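You operate a simulated robot arm through the tools that you are given. There is no shell and no other tool. Be economical: measure what you need, move in short steps, check, and stop when the job is done.

The job below is to be done with a simulated two-armed robot. You get a single attempt, and the scene is never put back.

## Task
Bring the blow line up on dry air: oiler to 0, 3 bar, green lever open.
Fine: open the red valve; pressure within 0.3 bar on the gauge; the green lamp must light.

Only the result counts: the job must be done as asked and must still hold three seconds after the hand-in. Knocking over, shifting, dropping, spilling or breaking anything else fails it.

## Robot
Two 7-joint arms with two-finger parallel grippers on one trunk, on a base that drives. Base frame: it is fixed to the floor where the robot stands at the start and does not move with it; the origin is under the middle of the robot, x ahead of it, y to its left, z up. Readings come in cm, rad, newtons and seconds.
The left shoulder is at the start at [7.1, 15.6, 128], the right one opposite. Places, roughly: air bar width knob [60, 20, 60]; air oiler knob [70, 0, 80]; air pressure gauge [70, -10, 80]; blower regulator knob [80, -10, 80]; blower switch [50, 30, 70]; blue gap knob [30, 80, 100]; green air lever [100, -10, 100]; orange clamp lever [60, 10, 60]; red air valve lever [80, -20, 80]; yellow drain tap [80, -20, 60]. Payload 3.91 kg a hand.
Tool frame (each hand has its own): the origin (TCP) lies between the finger pads and is the grasp point; the fingertips stand 3 cm ahead of it; z points along the fingers, y is the line along which they close. The gripper opens to 11 cm. The fingers are 2 cm wide and 1 cm thick; the gripper's body (4.8 by 11.2 cm) begins 5.5 cm behind the TCP.
Orientation is told as [roll, pitch, yaw] about the base's x, y, z axes, in that order, counted from this pose: with the fingers straight down and closing along the base's y, the tool's x points along the base's -x, its y along +y and its z along -z.

## Interface
- The arms move only by the tool step_arm. It takes "left_moves", "right_moves" or both (then of equal length, played together; a hand with none holds still); each is a list of rows, each a list of 7 numbers: the shift along the tool's x, y, z in cm, then the turn, a rotation vector about the tool's x, y, z in rad, then the finger opening in cm, from 0 to 11. In form: [[dx, dy, dz, ax, ay, az, claw], ...]. A call has 1 to 20 rows; each row shifts and turns the commanded pose from where the row before left it, along the tool's axes as they then stand. A row lasts 0.2 s, in which the tool goes at most 5 cm and 0.15 rad; a call with a longer step from one row to the next is refused whole, and so is a gripper value outside its range. Where a pose cannot be reached the arm comes as near as it can. A force on the tool above 90 N (or 10 N above the force at the start of the call, whichever is more), or a blocked arm, ends the call early, and 0.2 s more pass. Each finger travels about 10.8 cm/s and halts on what it meets, pressing with about 24 N; the grip force reading is that of the motor and also rises with nothing between the fingers. The clock runs only during rows and for 0.2 s after the last one: add rows that do not move to give the fingers time. The reply holds the time, the measured pose of the TCP, the force on the tool along the base axes, the opening and the grip force, in the units named above and with some noise, with the torque about the TCP (base axes, N m) and any sound that the robot's microphone picked up, and new pictures: "views" is both (left out), scene, wrist or none (wrist: the cameras of the hands that moved).
- Cameras (640 x 400 px; columns grow to the right, rows downward): "scene" is now at [13.64, 2.01, 150.57]; the picture's right is [0.23, -0.97, -0.00], its down [-0.56, -0.13, -0.81] and it looks along [0.79, 0.19, -0.58] (base axes); focal length 214 px, centre (320, 200). "left" rides on the left gripper at [7.2, -1.7, -10.3] in its tool frame; the picture's right is [0.23, 0.97, 0.00], its down [-0.76, 0.18, -0.62] and it looks along [-0.61, 0.14, 0.78] (tool axes); focal length 222 px, centre (320, 200). "right" rides on the right gripper at [7.2, 1.7, -10.3] in its tool frame; the picture's right is [-0.23, 0.97, 0.00], its down [-0.76, -0.18, -0.62] and it looks along [-0.61, -0.14, 0.78] (tool axes); focal length 222 px, centre (320, 200).
- lift_body(by): slides the trunk up (or, below 0, down) by that many cm; the arms and the scene camera ride with it, the base frame stays. It gives what a move gives, with no picture.
- drive_base(legs): drives the robot by 1 to 6 legs, each [ahead, left, turn to the left] in cm, cm and rad, along the robot's own axes; the way and the turn of a leg run together, so that a leg with both is an arc; at most 150 cm and 3.142 rad a leg. The arms and the cameras ride along, it lands a little off, and it stops where it bumps. It gives what a move gives, and a new picture of the scene camera.
- pan_tilt(pan, tilt): turns the head with the scene camera to pan (to the left, within 1.501 rad either way) and tilt (down, from -0.506 to 1.204), counted from straight ahead of the robot. It gives what a move gives, and a new picture of the scene camera.
- locate(camera, pixels): there is no depth. For up to 12 entries [column, row, z] of the newest picture of that camera ("zoom" is the newest enlarged one), the place [x, y] in the base frame at which the ray of that pixel passes the height z, good to about 0.2 cm. It takes no simulated time.
- enlarge(camera, box): a new picture of the part [left, top, right, bottom] of that camera's present view, enlarged. It takes no simulated time.
- finish_job(): hands the job in; it is judged then, once.

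Go step by step. Measure first, check grasps and placings, and put right what went wrong. The budget is 80 turns and 260 pictures, counting those below and the enlarged ones. Unless the task says otherwise, let go and move clear before handing in, and close with one line.

The tools are called after "Emit:" by a JSON object that holds its "api" and its "payload". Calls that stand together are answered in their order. step_arm: Moves the arms, as the interface text tells. Its arguments: {"type":"object","properties":{"left_moves":{"type":"array","items":{"type":"array","items":{"type":"number"}}},"right_moves":{"type":"array","items":{"type":"array","items":{"type":"number"}}},"views":{"type":"string","enum":["both","scene","wrist","none"]}},"required":[]} The other tools are called the same way: lift_body (by) slides the trunk up or down; drive_base (legs) drives the base; pan_tilt (pan, tilt) turns the head that bears the scene camera; locate (camera, pixels) gives the place at which the rays of pixels pass given heights; enlarge (camera, box) takes an enlarged picture of a part of a camera's view; finish_job () hands the job in.

At the start:

```text
time_s: 0.0
left_tcp_pos: [62.31, 15.19, 129.03]
left_tcp_rot: [0.0, -0.001, 0.002]
left_ft_force: [-0.1, 0.7, -0.1]
left_ft_torque: [0.0, -0.01, 0.02]
left_finger_gap: 10.99
left_gripper_force: 0.1
right_tcp_pos: [62.07, -40.26, 125.59]
right_tcp_rot: [0.0, -0.001, 0.0]
right_ft_force: [-0.7, -0.3, 0.1]
right_ft_torque: [0.0, -0.01, 0.02]
right_finger_gap: 11.0
right_gripper_force: 0.0
trunk travel left (down, up): [-72.5, 21.5]
robot x, y, heading: [0.04, -0.09, -0.0]
head pan, tilt: [0.234, 0.618]
```

scene: 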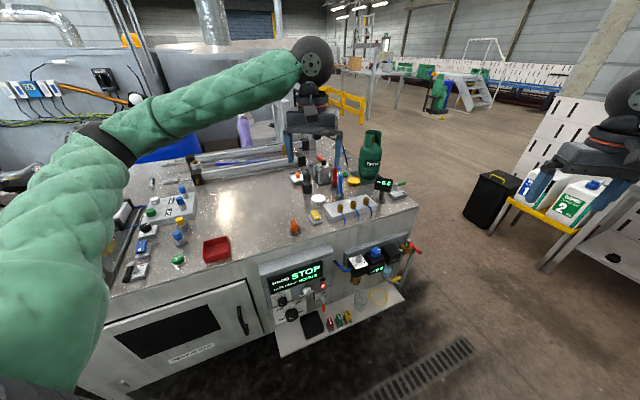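
right: 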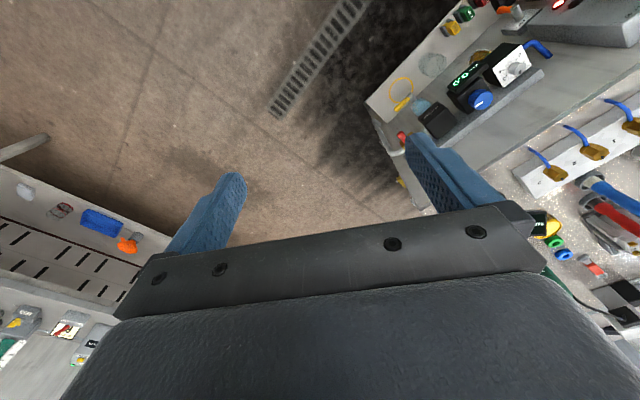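
left: 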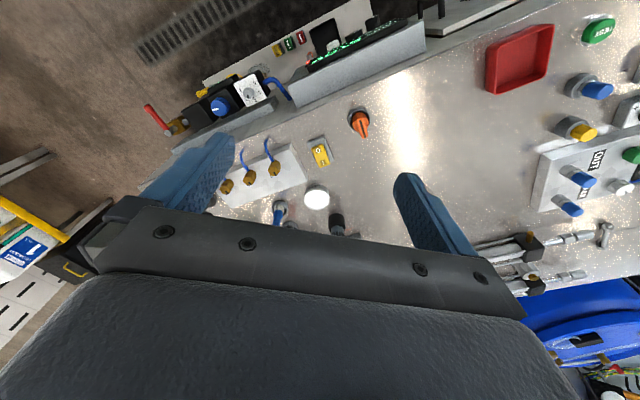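

The air unit (white oiler, blue regulator, red valve) shows at about (345-420, 235-290) in the scene picture. I'll enlarge it and the top of the table.

Emit:
{"api": "enlarge", "payload": {"camera": "scene", "box": [320, 220, 430, 290]}}

Emit:
{"api": "enlarge", "payload": {"camera": "scene", "box": [280, 130, 420, 230]}}

Emit:
{"api": "enlarge", "payload": {"camera": "left", "box": [130, 40, 310, 150]}}

Emit:
{"api": "enlarge", "payload": {"camera": "right", "box": [380, 30, 640, 200]}}

```text
5.71 times, centred on (375, 255) of scene
```

zoom: 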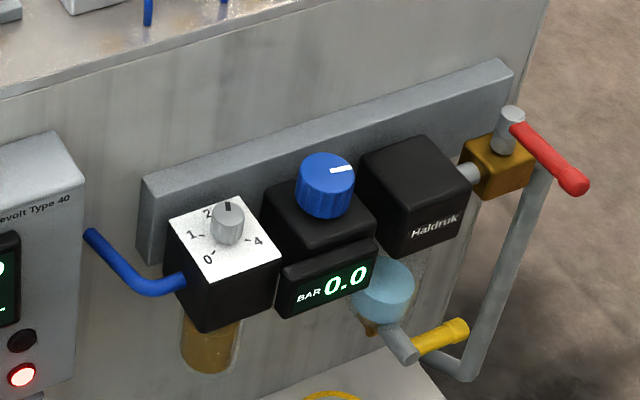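

```text
4.00 times, centred on (350, 180) of scene
```

zoom: 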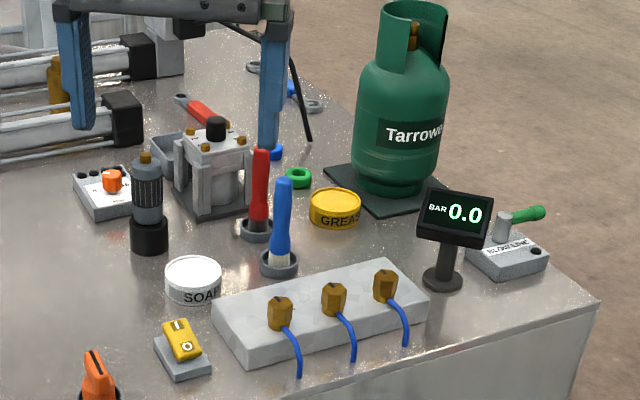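

```text
3.56 times, centred on (220, 95) of left
```

zoom: 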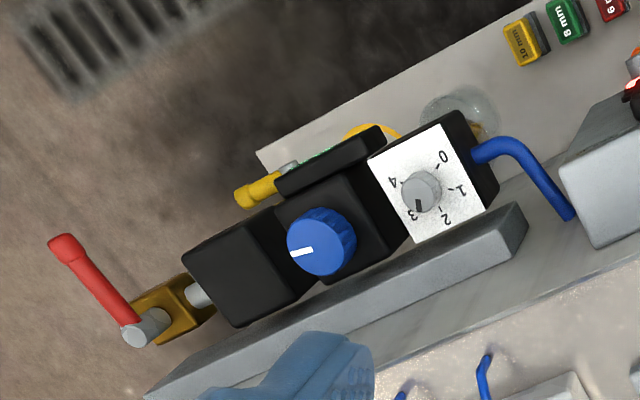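

```text
2.35 times, centred on (510, 115) of right
```

zoom: 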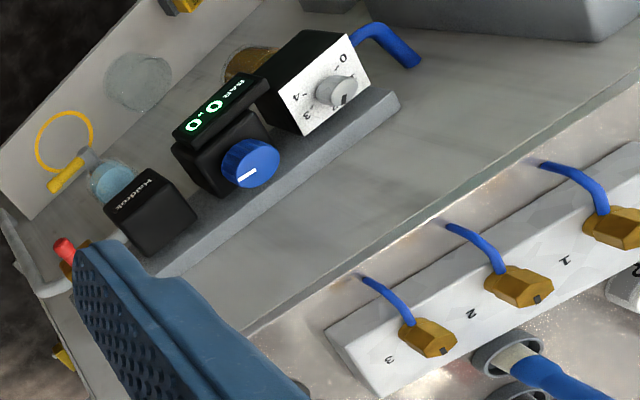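

Both cameras see the knobs: regulator top at zoom (325,158) and oiler at (228,212). I'll intersect the scene and left-camera rays to get heights, and look at the panel for the lamp.

Emit:
{"api": "locate", "payload": {"camera": "scene", "pixels": [[375.9, 248, 70], [375.9, 248, 90], [358.9, 257, 70], [358.9, 257, 90], [408.5, 239.6, 70], [408.5, 239.6, 90], [420, 252.5, 70], [420, 252.5, 90], [394, 197, 95], [394, 197, 105]]}}

Emit:
{"api": "locate", "payload": {"camera": "left", "pixels": [[218, 106.5, 70], [218, 106.5, 90], [248, 90.8, 70], [248, 90.8, 90], [168.3, 133, 70], [168.3, 133, 90], [148.4, 108, 70], [148.4, 108, 90]]}}

Emit:
{"api": "enlarge", "payload": {"camera": "scene", "box": [255, 255, 415, 355]}}

Emit:
{"api": "enlarge", "payload": {"camera": "scene", "box": [375, 175, 415, 200]}}

```text
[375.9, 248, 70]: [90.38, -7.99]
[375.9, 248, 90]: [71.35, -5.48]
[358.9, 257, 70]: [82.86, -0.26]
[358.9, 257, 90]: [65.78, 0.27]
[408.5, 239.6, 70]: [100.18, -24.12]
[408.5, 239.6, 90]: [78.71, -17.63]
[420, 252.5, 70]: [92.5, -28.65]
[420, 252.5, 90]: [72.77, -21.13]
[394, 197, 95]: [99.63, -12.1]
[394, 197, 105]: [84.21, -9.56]
```

```text
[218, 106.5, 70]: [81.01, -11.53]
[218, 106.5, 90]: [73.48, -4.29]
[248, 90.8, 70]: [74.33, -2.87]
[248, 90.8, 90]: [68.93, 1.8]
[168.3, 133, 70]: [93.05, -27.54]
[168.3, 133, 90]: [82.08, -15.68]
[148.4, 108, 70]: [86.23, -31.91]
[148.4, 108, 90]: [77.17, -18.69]
```

```text
4.00 times, centred on (335, 305) of scene
```

zoom: 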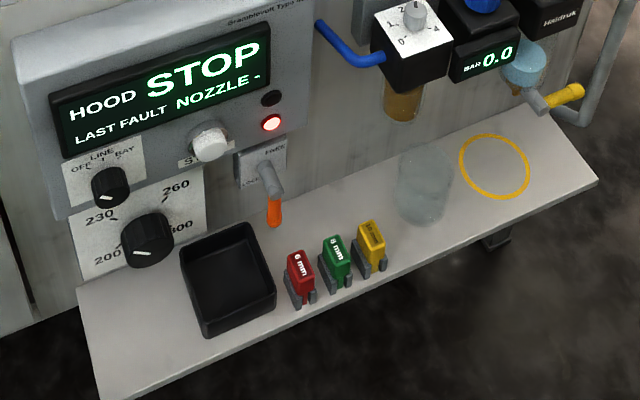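

```text
16.00 times, centred on (395, 188) of scene
```

zoom: 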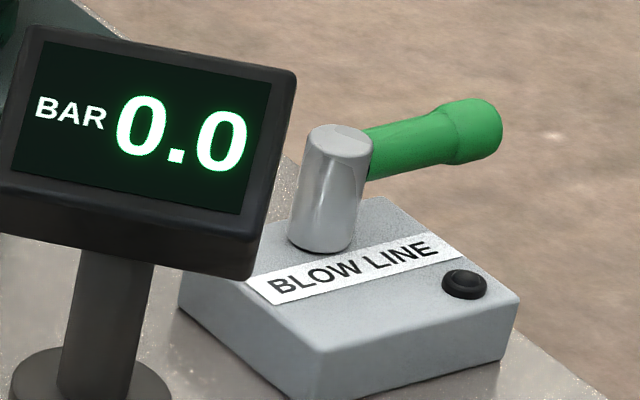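

Triangulation gives: regulator knob top ≈ (74.9,-5.8,86.3), oiler knob ≈ (70.4,0.3,84.6), red lever pivot ≈ (85.6,-19.6,83.6) with its end ≈ (80.9,-24.2). The dark dot on the BLOW LINE block is the lamp. Next I need the table height and the green lever.

Emit:
{"api": "locate", "payload": {"camera": "scene", "pixels": [[318.2, 197, 90], [318.2, 197, 100], [340, 205, 90], [340, 205, 100], [396, 184.2, 95], [396, 184.2, 105], [405.5, 182.5, 95], [405.5, 182.5, 105], [404, 193, 95], [404, 193, 105]]}}

Emit:
{"api": "locate", "payload": {"camera": "left", "pixels": [[317, 198, 90], [317, 198, 100], [275, 166, 90], [275, 166, 100]]}}

Emit:
{"api": "enlarge", "payload": {"camera": "right", "box": [500, 200, 640, 290]}}

```text
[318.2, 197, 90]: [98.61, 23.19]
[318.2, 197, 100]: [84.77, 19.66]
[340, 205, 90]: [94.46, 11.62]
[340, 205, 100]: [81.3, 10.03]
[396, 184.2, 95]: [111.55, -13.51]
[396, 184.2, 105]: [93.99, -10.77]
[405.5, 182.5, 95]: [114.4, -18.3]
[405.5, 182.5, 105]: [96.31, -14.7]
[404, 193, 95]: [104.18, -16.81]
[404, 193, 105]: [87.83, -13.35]
```

```text
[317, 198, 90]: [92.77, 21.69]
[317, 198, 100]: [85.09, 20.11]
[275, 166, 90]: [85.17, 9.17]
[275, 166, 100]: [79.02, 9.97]
```

```text
4.44 times, centred on (570, 245) of right
```

zoom: 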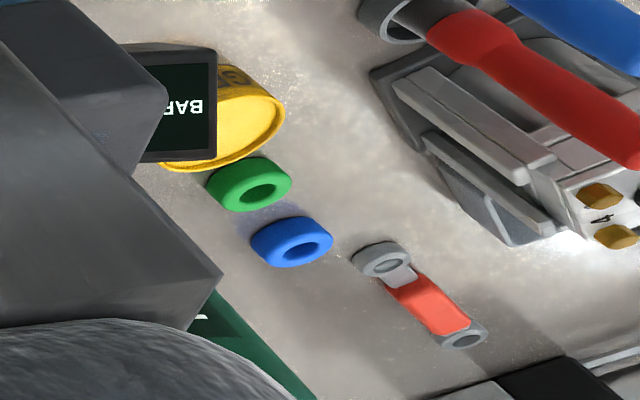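

The table top is around z≈96 and the brass caps around 103. I'll measure the front edge of the table to see what clearance the gripper has above the knobs.

Emit:
{"api": "locate", "payload": {"camera": "scene", "pixels": [[319, 237, 96], [357.5, 226, 96], [345, 251, 84], [405.5, 231, 84], [345, 251, 80], [405.5, 231, 80]]}}

Emit:
{"api": "pan_tilt", "payload": {"pan": -0.15, "tilt": 0.7}}

```text
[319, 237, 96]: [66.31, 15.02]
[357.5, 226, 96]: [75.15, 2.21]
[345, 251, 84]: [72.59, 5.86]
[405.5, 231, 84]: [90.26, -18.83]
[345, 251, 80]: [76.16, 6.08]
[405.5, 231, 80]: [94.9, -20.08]
```

```text
time_s: 0.9
left_tcp_pos: [62.29, 15.47, 129.06]
left_tcp_rot: [0.0, 0.0, 0.002]
left_ft_force: [0.1, 0.2, 0.1]
left_ft_torque: [-0.01, 0.01, -0.02]
left_finger_gap: 11.0
left_gripper_force: 0.1
right_tcp_pos: [62.16, -40.28, 125.5]
right_tcp_rot: [0.0, 0.001, 0.0]
right_ft_force: [-0.3, -0.3, -0.1]
right_ft_torque: [0.04, -0.01, 0.03]
right_finger_gap: 10.98
right_gripper_force: 0.0
trunk travel left (down, up): [-72.5, 21.5]
robot x, y, heading: [0.21, 0.06, 0.001]
head pan, tilt: [-0.15, 0.7]
```

scene: 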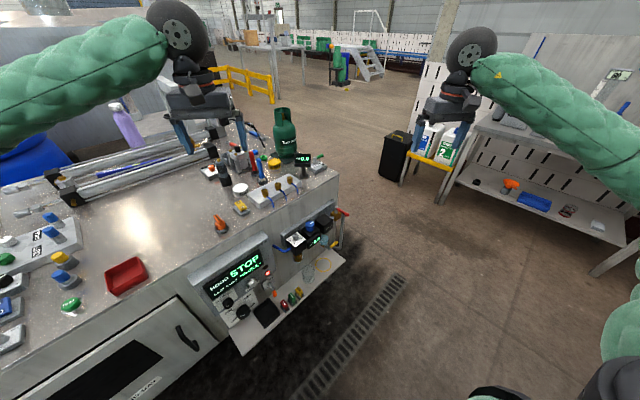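

The knobs stand only about 5 cm out from the table edge, so I'll tilt the tool outward by 20° and yaw it about 35° to line up with the wall. The left hand moves aside while the right hand goes above the oiler.

Emit:
{"api": "step_arm", "payload": {"right_moves": [[-0.5, 4.7, 0, 0, 0, 0, 6], [-0.5, 4.7, 0, 0, 0, 0, 6], [-0.5, 4.7, 0, 0, 0, 0, 6], [-0.5, 4.7, 0, 0, 0, 0, 6], [-0.5, 4.7, 0, 0, 0, 0, 6], [-0.5, 4.7, 0, 0, 0, 0, 6], [-0.5, 4.7, 0, 0, 0, 0, 6], [-0.5, 4.7, 0, 0, 0, 0, 6], [0, 0, 4.5, 0, 0, 0, 6], [0, 0, 4.5, 0, 0, 0, 6], [0, 0, 4.5, 0, 0, 0, 6], [0, 0, 0, 0, 0, -0.15, 6], [0, 0, 0, 0, 0, -0.15, 6], [0, 0, 0, 0, 0, -0.15, 6], [0, 0, 0, 0, 0, -0.15, 6], [0, 0, 0, 0, -0.12, 0, 6], [0, 0, 0, 0, -0.12, 0, 6], [0, 0, 0, 0, -0.11, 0, 6]], "left_moves": [[0, 5, 0, 0, 0, 0, 11], [0, 5, 0, 0, 0, 0, 11], [0, 5, 0, 0, 0, 0, 11], [0, 5, 0, 0, 0, 0, 11], [0, 5, 0, 0, 0, 0, 11], [0, 0, 0, 0, 0, 0, 11], [0, 0, 0, 0, 0, 0, 11], [0, 0, 0, 0, 0, 0, 11], [0, 0, 0, 0, 0, 0, 11], [0, 0, 0, 0, 0, 0, 11], [0, 0, 0, 0, 0, 0, 11], [0, 0, 0, 0, 0, 0, 11], [0, 0, 0, 0, 0, 0, 11], [0, 0, 0, 0, 0, 0, 11], [0, 0, 0, 0, 0, 0, 11], [0, 0, 0, 0, 0, 0, 11], [0, 0, 0, 0, 0, 0, 11], [0, 0, 0, 0, 0, 0, 11]]}}

```text
time_s: 4.7
left_tcp_pos: [62.17, 40.31, 129.14]
left_tcp_rot: [0.001, -0.001, 0.001]
left_ft_force: [-0.1, 0.7, 0.4]
left_ft_torque: [0.02, -0.02, -0.02]
left_finger_gap: 11.01
left_gripper_force: 0.0
right_tcp_pos: [66.01, -2.66, 112.08]
right_tcp_rot: [0.001, -0.351, 0.601]
right_ft_force: [-0.3, 0.3, 0.0]
right_ft_torque: [-0.03, -0.02, -0.01]
right_finger_gap: 6.01
right_gripper_force: 0.1
trunk travel left (down, up): [-72.5, 21.5]
robot x, y, heading: [-0.14, 0.02, -0.002]
head pan, tilt: [-0.15, 0.7]
```

scene: 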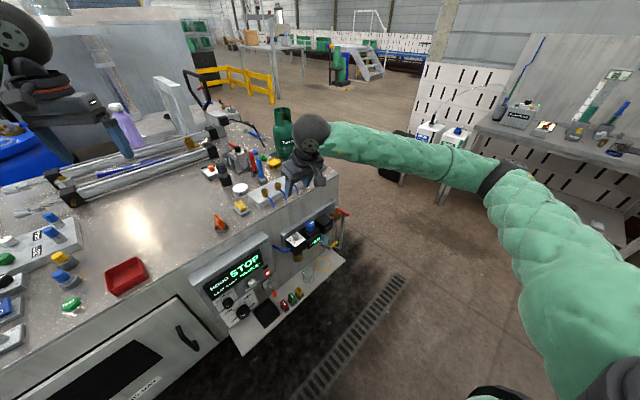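
right: 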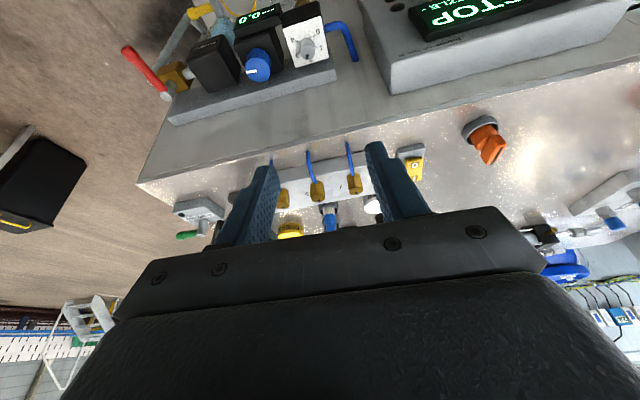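
left: 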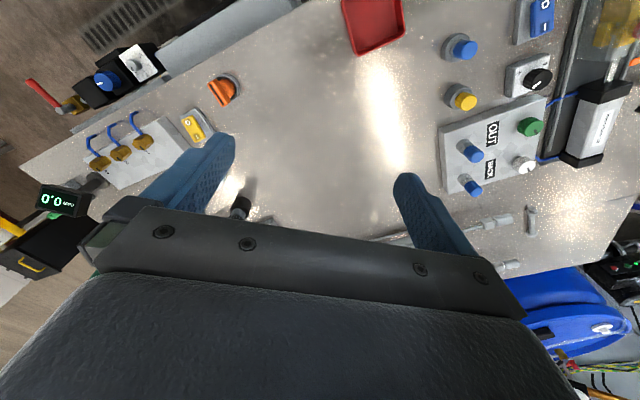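

The hand is at hover and the right camera shows the whole unit at (100-360, 0-100). I'll enlarge that view to refine the knob positions and the pointer reading.

Emit:
{"api": "enlarge", "payload": {"camera": "right", "box": [110, 0, 366, 160]}}

Emit:
{"api": "locate", "payload": {"camera": "right", "pixels": [[258, 60, 86.3], [307, 46, 84.6], [165, 95, 83.6], [130, 52, 82], [187, 236, 99], [213, 231, 99], [135, 183, 96], [420, 95, 96]]}}

Emit:
{"api": "enlarge", "payload": {"camera": "right", "box": [160, 180, 240, 250]}}

```text
2.50 times, centred on (238, 80) of right
```

zoom: 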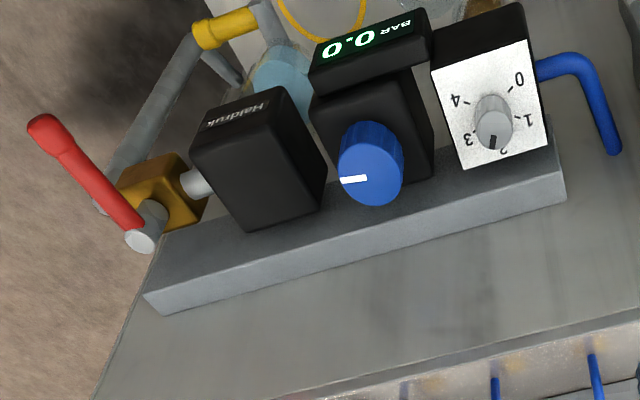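

```text
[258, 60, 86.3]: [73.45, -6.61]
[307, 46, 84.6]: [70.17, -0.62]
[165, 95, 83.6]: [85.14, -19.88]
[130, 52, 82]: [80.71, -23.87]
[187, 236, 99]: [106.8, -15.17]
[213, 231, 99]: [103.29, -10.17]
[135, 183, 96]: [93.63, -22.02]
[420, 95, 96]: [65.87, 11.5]
```

```text
5.71 times, centred on (200, 215) of right
```

zoom: 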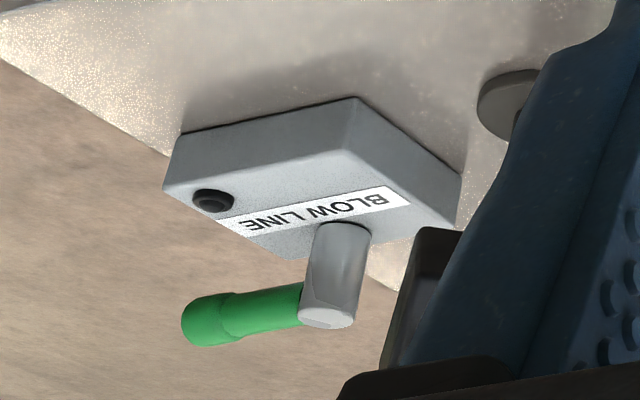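

The oiler pointer sits around 2.4, and 0 is reached counter-clockwise from above. I'll re-locate the knob top centres with better pixels.

Emit:
{"api": "locate", "payload": {"camera": "right", "pixels": [[307, 52, 84.6], [307, 52, 83], [258, 73, 86.3], [258, 73, 84], [307, 40, 82]]}}

Emit:
{"api": "enlarge", "payload": {"camera": "right", "box": [270, 0, 350, 70]}}

Emit:
{"api": "enlarge", "payload": {"camera": "scene", "box": [270, 210, 350, 260]}}

```text
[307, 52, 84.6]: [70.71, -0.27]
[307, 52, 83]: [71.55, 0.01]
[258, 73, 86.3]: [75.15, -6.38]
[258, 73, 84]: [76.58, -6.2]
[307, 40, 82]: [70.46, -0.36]
```

```text
5.71 times, centred on (310, 35) of right
```

zoom: 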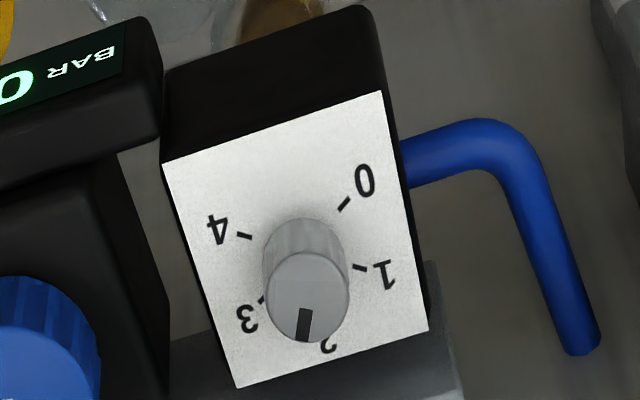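

```text
8.00 times, centred on (310, 235) of scene
```

zoom: 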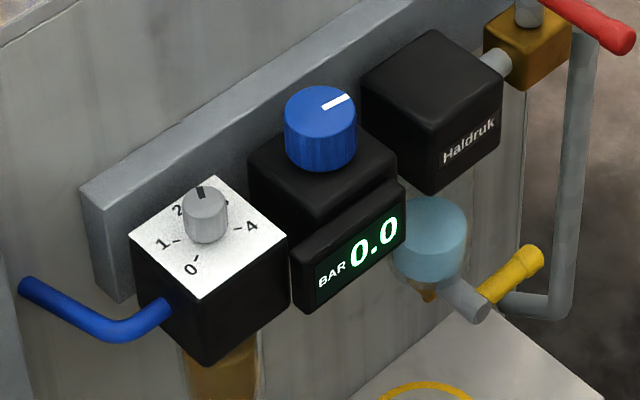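

Emit:
{"api": "locate", "payload": {"camera": "scene", "pixels": [[295.5, 234.5, 84.6], [295.5, 234.5, 82.6], [310, 223, 86.3], [310, 223, 84.3]]}}

Emit:
{"api": "locate", "payload": {"camera": "right", "pixels": [[307.9, 52.5, 84.6], [307.9, 52.5, 82.6], [258, 73, 86.3], [258, 73, 84.3]]}}

```text
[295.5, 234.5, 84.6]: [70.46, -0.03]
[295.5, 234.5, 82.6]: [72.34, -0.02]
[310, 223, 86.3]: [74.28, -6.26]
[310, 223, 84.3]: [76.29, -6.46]
```

```text
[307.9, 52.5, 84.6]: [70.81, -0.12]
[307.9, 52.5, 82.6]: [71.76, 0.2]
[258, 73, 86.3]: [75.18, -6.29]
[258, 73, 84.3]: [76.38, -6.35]
```

Refined: the oiler knob axis is at (70.8, 0.0) with its top at z≈84.4, and the regulator is near (75.2,-6.2). I'll yaw to the start of a CCW stroke, shift over the oiler and come down to about z 90.

Emit:
{"api": "step_arm", "payload": {"right_moves": [[0, 0, 0, 0.0514, 0, 0.1409, 5], [0, 0, 0, 0.0514, 0, 0.1409, 5], [0, 0, 0, 0.0514, 0, 0.1409, 5], [0, 0, 0, 0.0514, 0, 0.1409, 5], [0, 0, 0, 0.0514, 0, 0.1409, 5], [0, 0, 0, 0.0103, 0, 0.0282, 5], [-1.64, 1.71, 0.6, 0, 0, 0, 5], [-1.64, 1.71, 0.6, 0, 0, 0, 5], [1.26, 0, 3.443, 0, 0, 0, 5], [1.26, 0, 3.443, 0, 0, 0, 5], [1.26, 0, 3.443, 0, 0, 0, 5], [1.26, 0, 3.443, 0, 0, 0, 5], [1.26, 0, 3.443, 0, 0, 0, 5], [1.26, 0, 3.443, 0, 0, 0, 5]]}}

```text
time_s: 7.7
left_tcp_pos: [62.3, 40.32, 129.18]
left_tcp_rot: [0.0, 0.002, 0.002]
left_ft_force: [0.5, 0.4, -0.3]
left_ft_torque: [-0.02, -0.01, 0.0]
left_finger_gap: 11.01
left_gripper_force: 0.1
right_tcp_pos: [70.16, 0.01, 90.12]
right_tcp_rot: [-0.002, -0.351, -0.181]
right_ft_force: [0.0, 0.6, -0.5]
right_ft_torque: [0.02, 0.03, 0.0]
right_finger_gap: 5.0
right_gripper_force: 0.1
trunk travel left (down, up): [-72.5, 21.5]
robot x, y, heading: [0.26, 0.1, 0.001]
head pan, tilt: [-0.15, 0.7]
```

scene: 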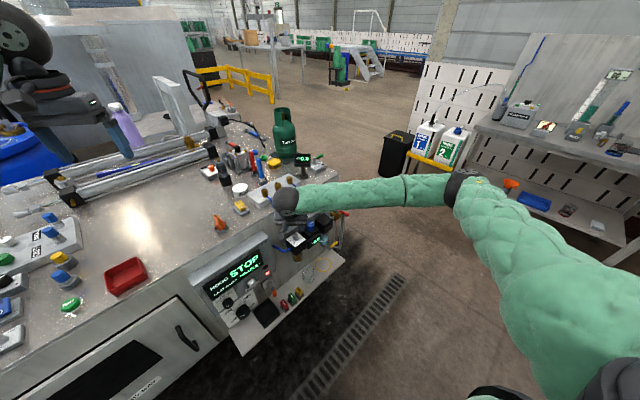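
right: 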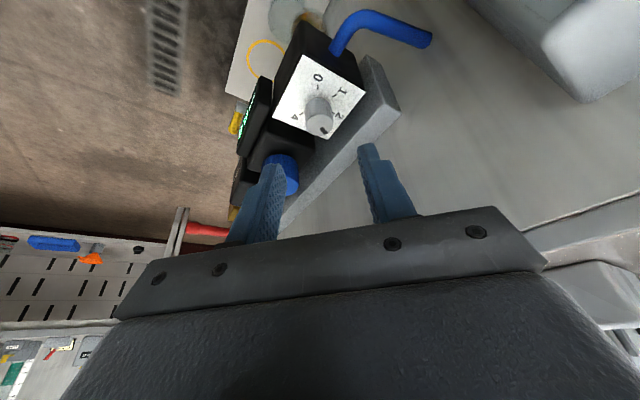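

Emit:
{"api": "locate", "payload": {"camera": "right", "pixels": [[319, 126, 84.4], [319, 112, 82.2], [283, 178, 85.3]]}}

Emit:
{"api": "enlarge", "payload": {"camera": "right", "box": [220, 40, 420, 240]}}

```text
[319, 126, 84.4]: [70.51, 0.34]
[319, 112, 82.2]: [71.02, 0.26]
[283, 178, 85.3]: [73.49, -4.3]
```

```text
2.00 times, centred on (320, 140) of right
```

zoom: 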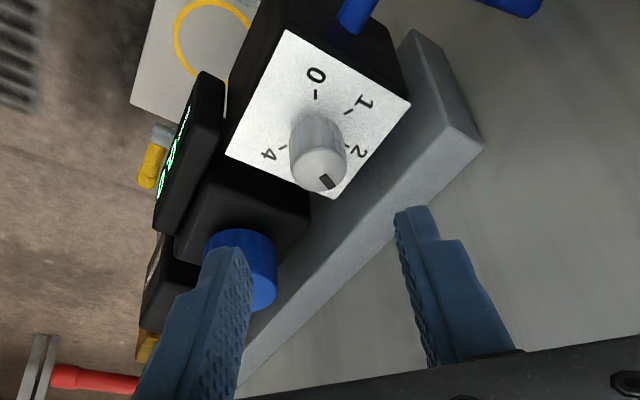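

The knob is centred between the fingers (zoom (320,165)). I'll go down onto it and close.

Emit:
{"api": "step_arm", "payload": {"right_moves": [[0.62, 0.14, 1.4, 0, 0, 0, 5], [0.62, 0.14, 1.4, 0, 0, 0, 5], [0.62, 0, 1.4, 0, 0, 0, 5], [0, 0, 0, 0, 0, 0, 2], [0, 0, 0, 0, 0, 0, 1.5], [0, 0, 0, 0, 0, 0, 1.5]], "views": "wrist"}}

Emit:
{"api": "enlarge", "payload": {"camera": "right", "box": [220, 40, 420, 240]}}

```text
time_s: 9.1
left_tcp_pos: [62.14, 40.43, 129.18]
left_tcp_rot: [0.001, 0.001, 0.003]
left_ft_force: [0.2, -1.1, -0.5]
left_ft_torque: [-0.02, -0.02, -0.02]
left_finger_gap: 10.97
left_gripper_force: 0.0
right_tcp_pos: [69.7, 0.46, 85.38]
right_tcp_rot: [0.0, -0.349, -0.181]
right_ft_force: [-2.4, -3.3, -3.1]
right_ft_torque: [-0.08, -0.03, -0.07]
right_finger_gap: 2.15
right_gripper_force: 44.6
trunk travel left (down, up): [-72.5, 21.5]
robot x, y, heading: [0.21, -0.07, 0.004]
head pan, tilt: [-0.15, 0.7]
```

right: 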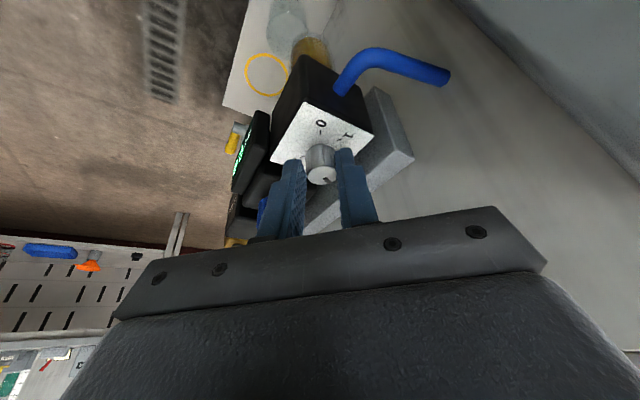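

```text
2.00 times, centred on (320, 140) of right
```

zoom: 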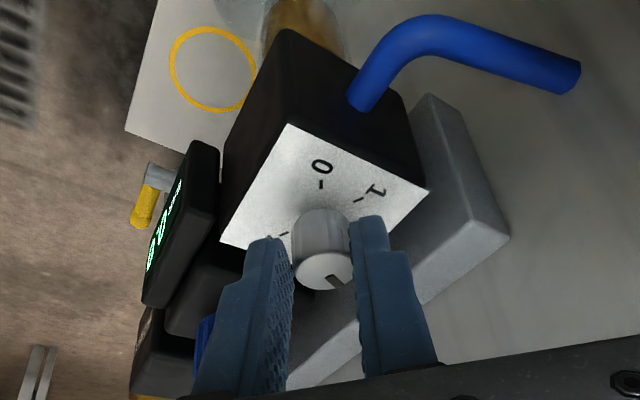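

Gripped at a 2.15 cm gap. Next is the CCW stroke, about 1.35 rad around the knob axis.

Emit:
{"api": "step_arm", "payload": {"right_moves": [[0, -0.11, 0, -0.0514, 0, -0.1409, 1.5], [0, -0.11, 0, -0.0514, 0, -0.1409, 1.5], [0, -0.11, 0, -0.0514, 0, -0.1409, 1.5], [0, -0.11, 0, -0.0514, 0, -0.1409, 1.5], [0, -0.11, 0, -0.0514, 0, -0.1409, 1.5], [0, -0.11, 0, -0.0514, 0, -0.1409, 1.5], [0, -0.11, 0, -0.0514, 0, -0.1409, 1.5], [0, -0.11, 0, -0.0514, 0, -0.1409, 1.5], [0, -0.11, 0, -0.0514, 0, -0.1409, 1.5]], "views": "wrist"}}

Emit:
{"api": "enlarge", "payload": {"camera": "right", "box": [220, 40, 420, 240]}}

```text
time_s: 11.1
left_tcp_pos: [62.62, 40.11, 128.94]
left_tcp_rot: [0.001, 0.003, 0.002]
left_ft_force: [-0.3, 0.1, 0.5]
left_ft_torque: [0.01, 0.0, 0.01]
left_finger_gap: 11.0
left_gripper_force: 0.0
right_tcp_pos: [71.19, -0.81, 85.45]
right_tcp_rot: [-0.003, -0.355, 1.167]
right_ft_force: [70.1, -40.9, 0.6]
right_ft_torque: [-2.0, -1.43, -0.72]
right_finger_gap: 2.14
right_gripper_force: 44.7
trunk travel left (down, up): [-72.5, 21.5]
robot x, y, heading: [0.11, -0.06, 0.004]
head pan, tilt: [-0.15, 0.7]
```

right: 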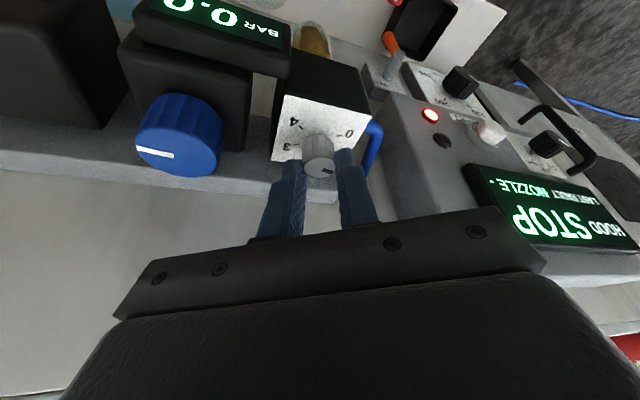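

```text
2.00 times, centred on (320, 140) of right
```

zoom: 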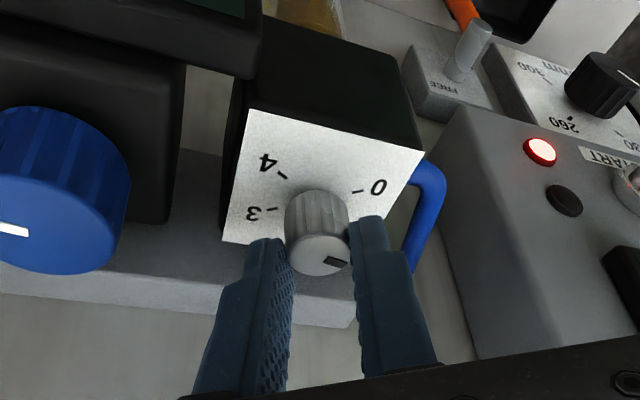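

The knob followed: the pointer is now near 1.2. But there's an 80 N side force, so I'm opening to see whether it goes away.

Emit:
{"api": "step_arm", "payload": {"right_moves": [[0, 0, 0, 0, 0, 0, 4.5], [0, 0, 0, 0, 0, 0, 4.5]], "views": "both"}}

Emit:
{"api": "enlarge", "payload": {"camera": "scene", "box": [240, 170, 360, 270]}}

Emit:
{"api": "enlarge", "payload": {"camera": "right", "box": [220, 40, 420, 240]}}

```text
time_s: 11.7
left_tcp_pos: [62.14, 40.36, 129.18]
left_tcp_rot: [-0.002, 0.001, 0.002]
left_ft_force: [0.0, 0.0, -0.3]
left_ft_torque: [0.01, 0.02, -0.03]
left_finger_gap: 11.01
left_gripper_force: 0.0
right_tcp_pos: [69.93, -0.29, 85.38]
right_tcp_rot: [0.004, -0.35, 1.171]
right_ft_force: [3.9, -2.0, -1.3]
right_ft_torque: [0.0, -0.09, -0.04]
right_finger_gap: 4.7
right_gripper_force: 1.6
trunk travel left (down, up): [-72.5, 21.5]
robot x, y, heading: [-0.22, 0.27, 0.0]
head pan, tilt: [-0.15, 0.7]
```

scene: 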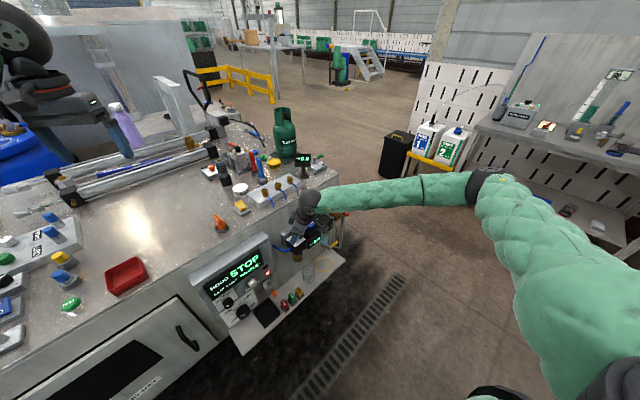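
right: 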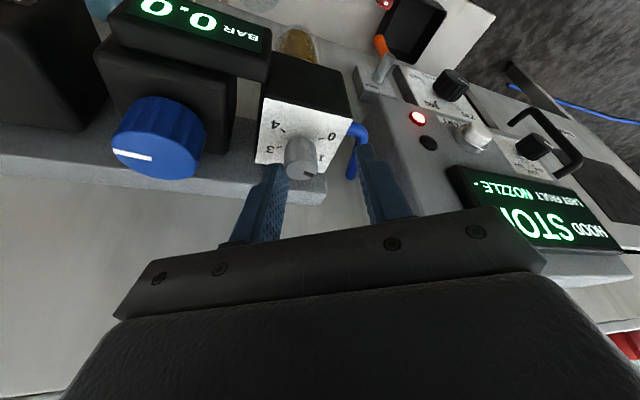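

```text
4.00 times, centred on (300, 220) of scene
```

zoom: 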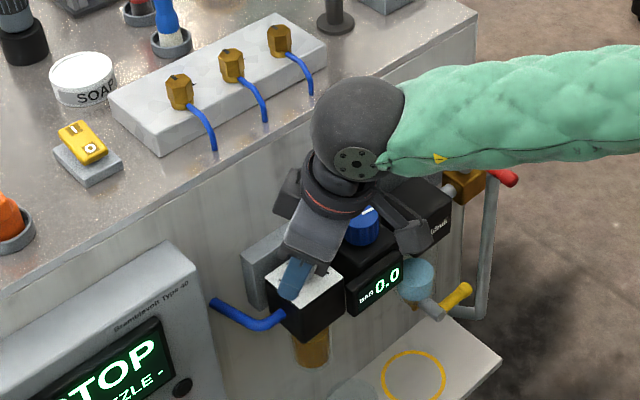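

```text
2.00 times, centred on (320, 140) of right
```

zoom: 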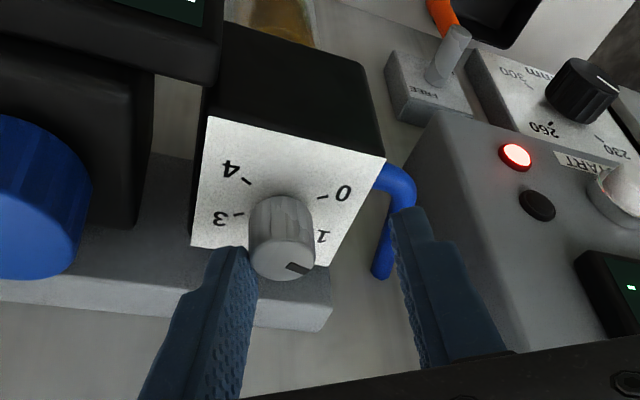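

The force went away on release, so my pivot was off-axis. The pointer is at about 1. I'll relocate the knob from this view.

Emit:
{"api": "locate", "payload": {"camera": "right", "pixels": [[301, 167, 84.4], [301, 167, 84], [302, 147, 82.2]]}}

```text
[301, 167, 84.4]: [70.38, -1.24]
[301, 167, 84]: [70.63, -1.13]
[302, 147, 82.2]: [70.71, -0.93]
```

I'll use a pivot of (71.2, 0.0). The plan is to lift, yaw back to 0.3, regrip, and stroke CCW by about 1.05 rad.

Emit:
{"api": "step_arm", "payload": {"right_moves": [[-1.37, 0, -3.756, 0, 0, 0, 5], [0, 0, 0, 0.0514, 0, 0.1409, 5], [0, 0, 0, 0.0514, 0, 0.1409, 5], [0, 0, 0, 0.0514, 0, 0.1409, 5], [0, 0, 0, 0.0514, 0, 0.1409, 5], [0, 0, 0, 0.0514, 0, 0.1409, 5], [0, 0, 0, 0.0411, 0, 0.1127, 5], [0.45, -0.05, 2.0, 0, 0, 0, 5], [0.45, -0.05, 2.0, 0, 0, 0, 5], [0, 0, 0, 0, 0, 0, 1.5], [0, 0, 0, 0, 0, 0, 1.5], [0, 0, 0, 0, 0, 0, 1.5], [0, -0.11, 0, -0.0514, 0, -0.1409, 1.5], [0, -0.11, 0, -0.0514, 0, -0.1409, 1.5], [0, -0.11, 0, -0.0514, 0, -0.1409, 1.5], [0, -0.11, 0, -0.0514, 0, -0.1409, 1.5], [0, -0.11, 0, -0.0514, 0, -0.1409, 1.5], [0, -0.11, 0, -0.0514, 0, -0.1409, 1.5], [0, -0.11, 0, -0.0514, 0, -0.1409, 1.5]], "views": "wrist"}}

Emit:
{"api": "enlarge", "payload": {"camera": "right", "box": [220, 40, 420, 240]}}

```text
time_s: 15.5
left_tcp_pos: [62.57, 40.13, 129.03]
left_tcp_rot: [-0.001, 0.002, 0.001]
left_ft_force: [-0.2, 0.4, -1.1]
left_ft_torque: [-0.02, -0.02, -0.02]
left_finger_gap: 10.98
left_gripper_force: 0.0
right_tcp_pos: [71.35, -0.27, 84.42]
right_tcp_rot: [0.045, -0.385, 1.158]
right_ft_force: [16.4, -11.5, 7.2]
right_ft_torque: [-0.37, -0.57, -0.11]
right_finger_gap: 2.33
right_gripper_force: 8.8
right hand out of reach, approached as far as the arm can: row 19
trunk travel left (down, up): [-72.5, 21.5]
robot x, y, heading: [0.15, 0.03, -0.001]
head pan, tilt: [-0.15, 0.7]
stopped in row 19 (right hand): the force on the tool passed its limit at 306 N (the readings are from after the stop); the commanded pose is now the measured one
```

right: 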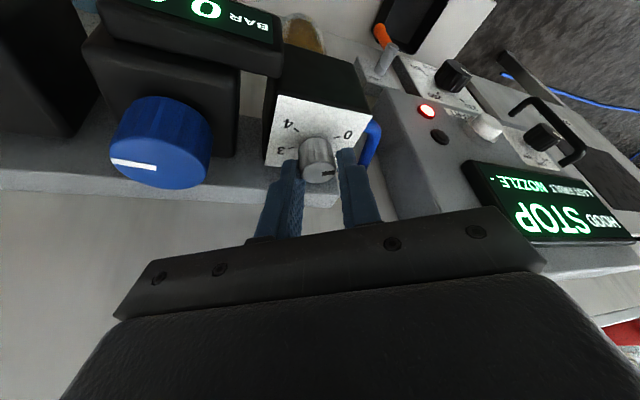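

```text
2.00 times, centred on (320, 140) of right
```

zoom: 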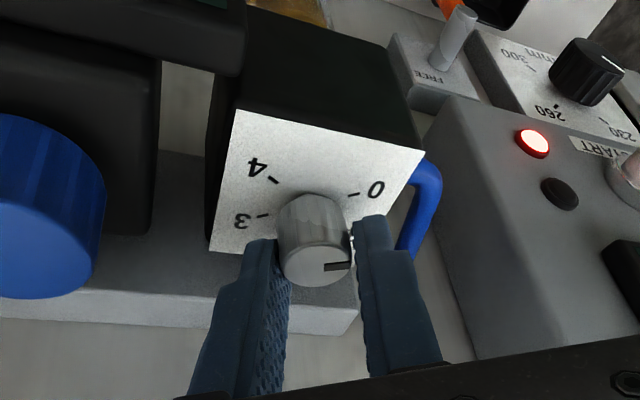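

The arm ran out of reach near yaw 1.35 and stopped, but the knob and grip are still in place and the pointer is now between 1 and 0. I'll regrip from yaw 0.3 and stay below yaw 1.15.

Emit:
{"api": "step_arm", "payload": {"right_moves": [[0, 0, 0, 0, 0, 0, 5], [0, 0, 0, 0, 0, 0, 5], [-1.37, 0, -3.756, 0, 0, 0, 5], [0, 0, 0, 0.0514, 0, 0.1409, 5], [0, 0, 0, 0.0514, 0, 0.1409, 5], [0, 0, 0, 0.0514, 0, 0.1409, 5], [0, 0, 0, 0.0514, 0, 0.1409, 5], [0, 0, 0, 0.0514, 0, 0.1409, 5], [0, 0, 0, 0.0377, 0, 0.1033, 5]], "views": "wrist"}}

Emit:
{"api": "enlarge", "payload": {"camera": "right", "box": [220, 40, 420, 240]}}

```text
time_s: 17.5
left_tcp_pos: [62.37, 40.25, 129.12]
left_tcp_rot: [0.002, 0.001, 0.001]
left_ft_force: [0.0, -0.4, -0.4]
left_ft_torque: [0.01, 0.0, -0.03]
left_finger_gap: 11.01
left_gripper_force: 0.1
right_tcp_pos: [71.09, -0.12, 88.38]
right_tcp_rot: [0.058, -0.339, 0.298]
right_ft_force: [0.8, 0.3, 0.1]
right_ft_torque: [0.0, 0.02, -0.03]
right_finger_gap: 5.01
right_gripper_force: 0.0
trunk travel left (down, up): [-72.5, 21.5]
robot x, y, heading: [0.15, 0.05, -0.002]
head pan, tilt: [-0.15, 0.7]
```

right: 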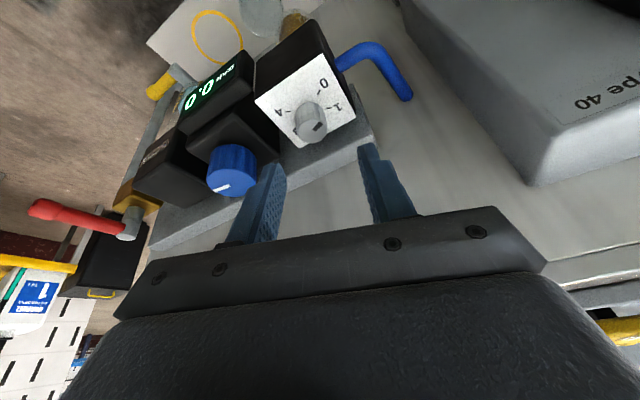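

```text
2.00 times, centred on (320, 140) of right
```

zoom: 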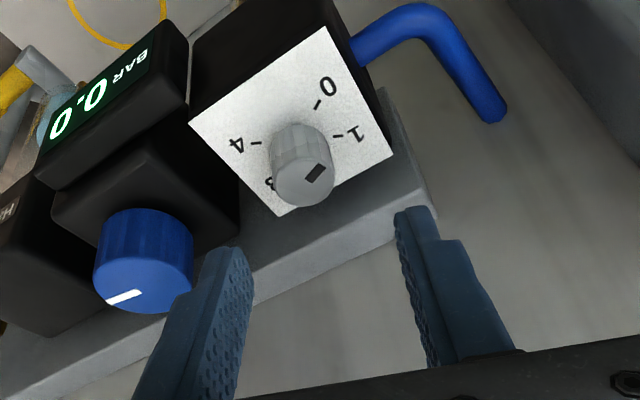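

The pointer reads about 0.5. I'll remove the small roll, regrip and turn another 0.6 rad.

Emit:
{"api": "step_arm", "payload": {"right_moves": [[0, 0, 0, 0.058, 0, 0, 5], [0.73, 0, 1.43, 0, 0, 0, 5], [0.73, 0, 1.43, 0, 0, 0, 5], [0, 0, 0, 0, 0, 0, 1.5], [0, 0, 0, 0, 0, 0, 1.5], [0, 0, 0, 0, 0, 0, 1.5], [0, -0.11, 0, -0.0514, 0, -0.1409, 1.5], [0, -0.11, 0, -0.0514, 0, -0.1409, 1.5], [0, -0.11, 0, -0.0514, 0, -0.1409, 1.5], [0, -0.11, 0, -0.0514, 0, -0.1409, 1.5]], "views": "wrist"}}

Emit:
{"api": "enlarge", "payload": {"camera": "right", "box": [220, 40, 420, 240]}}

```text
time_s: 19.7
left_tcp_pos: [62.3, 40.29, 129.13]
left_tcp_rot: [0.0, 0.0, 0.0]
left_ft_force: [1.1, 1.5, -0.4]
left_ft_torque: [0.02, -0.02, 0.02]
left_finger_gap: 10.99
left_gripper_force: 0.0
right_tcp_pos: [70.95, -0.69, 85.27]
right_tcp_rot: [0.009, -0.34, 0.899]
right_ft_force: [-0.4, 1.1, 0.4]
right_ft_torque: [0.02, -0.12, -0.43]
right_finger_gap: 2.11
right_gripper_force: 45.6
trunk travel left (down, up): [-72.5, 21.5]
robot x, y, heading: [0.28, -0.05, -0.002]
head pan, tilt: [-0.15, 0.7]
```

right: 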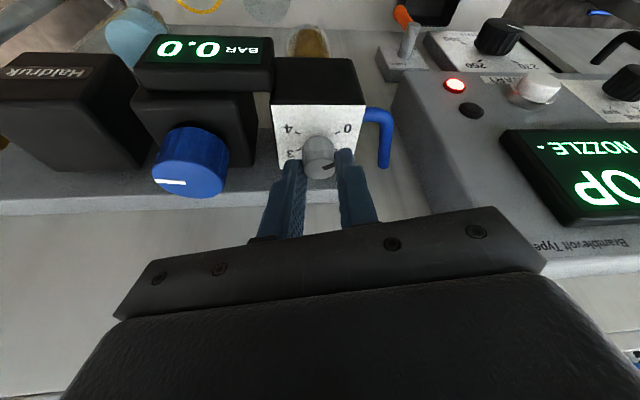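

```text
2.00 times, centred on (320, 140) of right
```

zoom: 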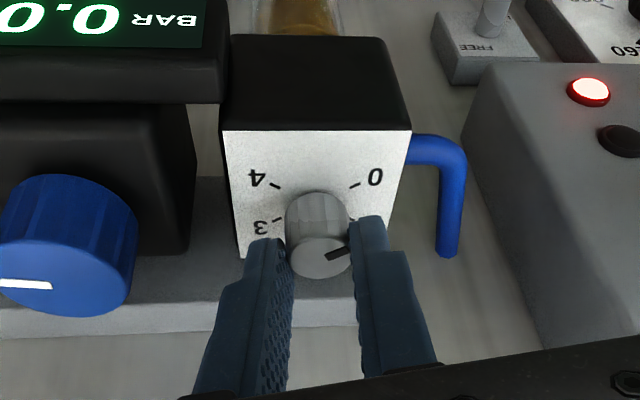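

Force is near zero and the pointer is almost at 0. I'll go 0.2 rad more, to the stop if there is one.

Emit:
{"api": "step_arm", "payload": {"right_moves": [[0, -0.08, 0, -0.0343, 0, -0.0939, 1.5], [0, -0.08, 0, -0.0343, 0, -0.0939, 1.5], [0, 0, 0, 0, 0, 0, 1.5]], "views": "none"}}

Emit:
{"api": "enlarge", "payload": {"camera": "right", "box": [270, 90, 370, 190]}}

```text
time_s: 20.5
left_tcp_pos: [62.27, 40.28, 129.13]
left_tcp_rot: [-0.001, 0.002, 0.003]
left_ft_force: [0.6, 0.0, -0.1]
left_ft_torque: [0.02, 0.03, 0.0]
left_finger_gap: 11.0
left_gripper_force: 0.1
right_tcp_pos: [71.2, -0.76, 85.16]
right_tcp_rot: [0.008, -0.342, 1.097]
right_ft_force: [-0.6, 1.4, -0.3]
right_ft_torque: [-0.07, -0.33, -0.37]
right_finger_gap: 2.17
right_gripper_force: 45.3
trunk travel left (down, up): [-72.5, 21.5]
robot x, y, heading: [-0.47, 0.07, -0.003]
head pan, tilt: [-0.15, 0.7]
```

```text
4.00 times, centred on (320, 140) of right
```

zoom: 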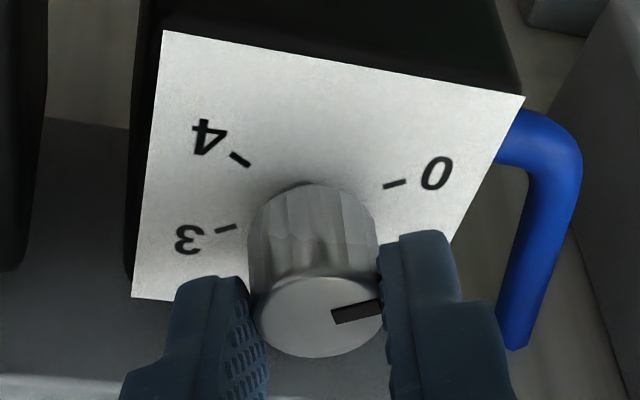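

The pointer is now parallel to the 0 tick and slipped slightly in the fingers, so it's probably at the stop. I'll release, lift and look.

Emit:
{"api": "step_arm", "payload": {"right_moves": [[0, 0, 0, 0, 0, 0, 5], [0, 0, 0, 0, 0, 0, 5], [-1.37, 0, -3.756, 0, 0, 0, 5], [0, 0, 0, 0.0514, 0, 0.1409, 5], [0, 0, 0, 0.0514, 0, 0.1409, 5], [0, 0, 0, 0.0514, 0, 0.1409, 5], [-1.37, 0, -3.756, 0, 0, 0, 5], [0, 0, 0, 0, 0, 0, 5]], "views": "wrist"}}

Emit:
{"api": "enlarge", "payload": {"camera": "right", "box": [220, 40, 380, 140]}}

Emit:
{"api": "enlarge", "payload": {"camera": "right", "box": [280, 60, 350, 130]}}

```text
time_s: 22.3
left_tcp_pos: [62.37, 40.35, 129.11]
left_tcp_rot: [-0.001, 0.001, 0.002]
left_ft_force: [-0.5, -0.1, -0.2]
left_ft_torque: [-0.01, -0.02, -0.03]
left_finger_gap: 10.98
left_gripper_force: 0.0
right_tcp_pos: [71.27, -0.64, 93.28]
right_tcp_rot: [0.003, -0.339, 0.648]
right_ft_force: [0.3, 0.0, -0.3]
right_ft_torque: [0.02, 0.0, -0.03]
right_finger_gap: 5.02
right_gripper_force: 0.0
trunk travel left (down, up): [-72.5, 21.5]
robot x, y, heading: [0.16, -0.0, 0.002]
head pan, tilt: [-0.15, 0.7]
```

right: 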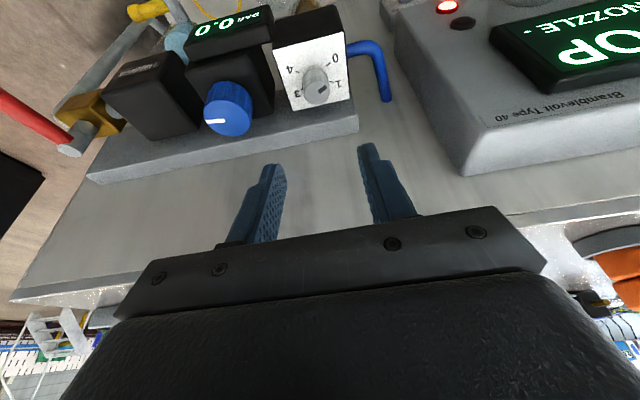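

```text
4.00 times, centred on (300, 90) of right
```

zoom: 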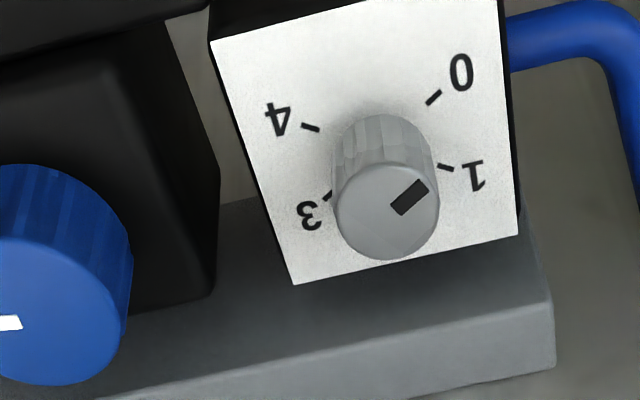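

```text
5.71 times, centred on (315, 95) of right
```

zoom: 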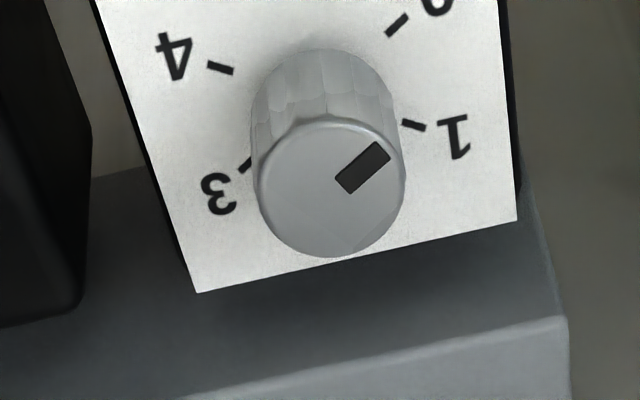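

The pointer reads about 0.1 (41° against the tick's 49° in zoom), so I'll regrip and turn a bit more.

Emit:
{"api": "step_arm", "payload": {"right_moves": [[1.02, 0.25, 2.58, 0, 0, 0, 5], [1.02, 0.26, 2.58, 0, 0, 0, 5], [1.02, 0, 2.58, 0, 0, 0, 5], [0, 0, 0, 0, 0, 0, 0], [0, 0, 0, 0, 0, 0, 0], [0, 0, 0, 0, 0, 0, 0], [0, -0.08, 0, -0.0343, 0, -0.0939, 0], [0, -0.08, 0, -0.0343, 0, -0.0939, 0], [0, 0, 0, 0, 0, 0, 0]], "views": "none"}}

Emit:
{"api": "enlarge", "payload": {"camera": "right", "box": [270, 90, 370, 190]}}

```text
time_s: 24.3
left_tcp_pos: [62.31, 40.08, 129.11]
left_tcp_rot: [0.002, 0.002, 0.001]
left_ft_force: [0.4, 0.4, 0.2]
left_ft_torque: [-0.02, 0.02, 0.03]
left_finger_gap: 10.99
left_gripper_force: 0.1
right_tcp_pos: [70.85, -0.7, 84.9]
right_tcp_rot: [0.006, -0.34, 0.847]
right_ft_force: [9.2, -20.6, 0.6]
right_ft_torque: [-1.1, 0.08, -0.27]
right_finger_gap: 2.13
right_gripper_force: 45.1
trunk travel left (down, up): [-72.5, 21.5]
robot x, y, heading: [0.06, -0.1, -0.007]
head pan, tilt: [-0.15, 0.7]
```

```text
4.00 times, centred on (320, 140) of right
```

zoom: 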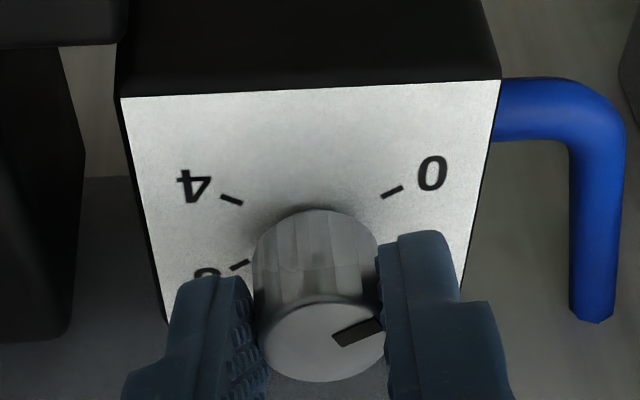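

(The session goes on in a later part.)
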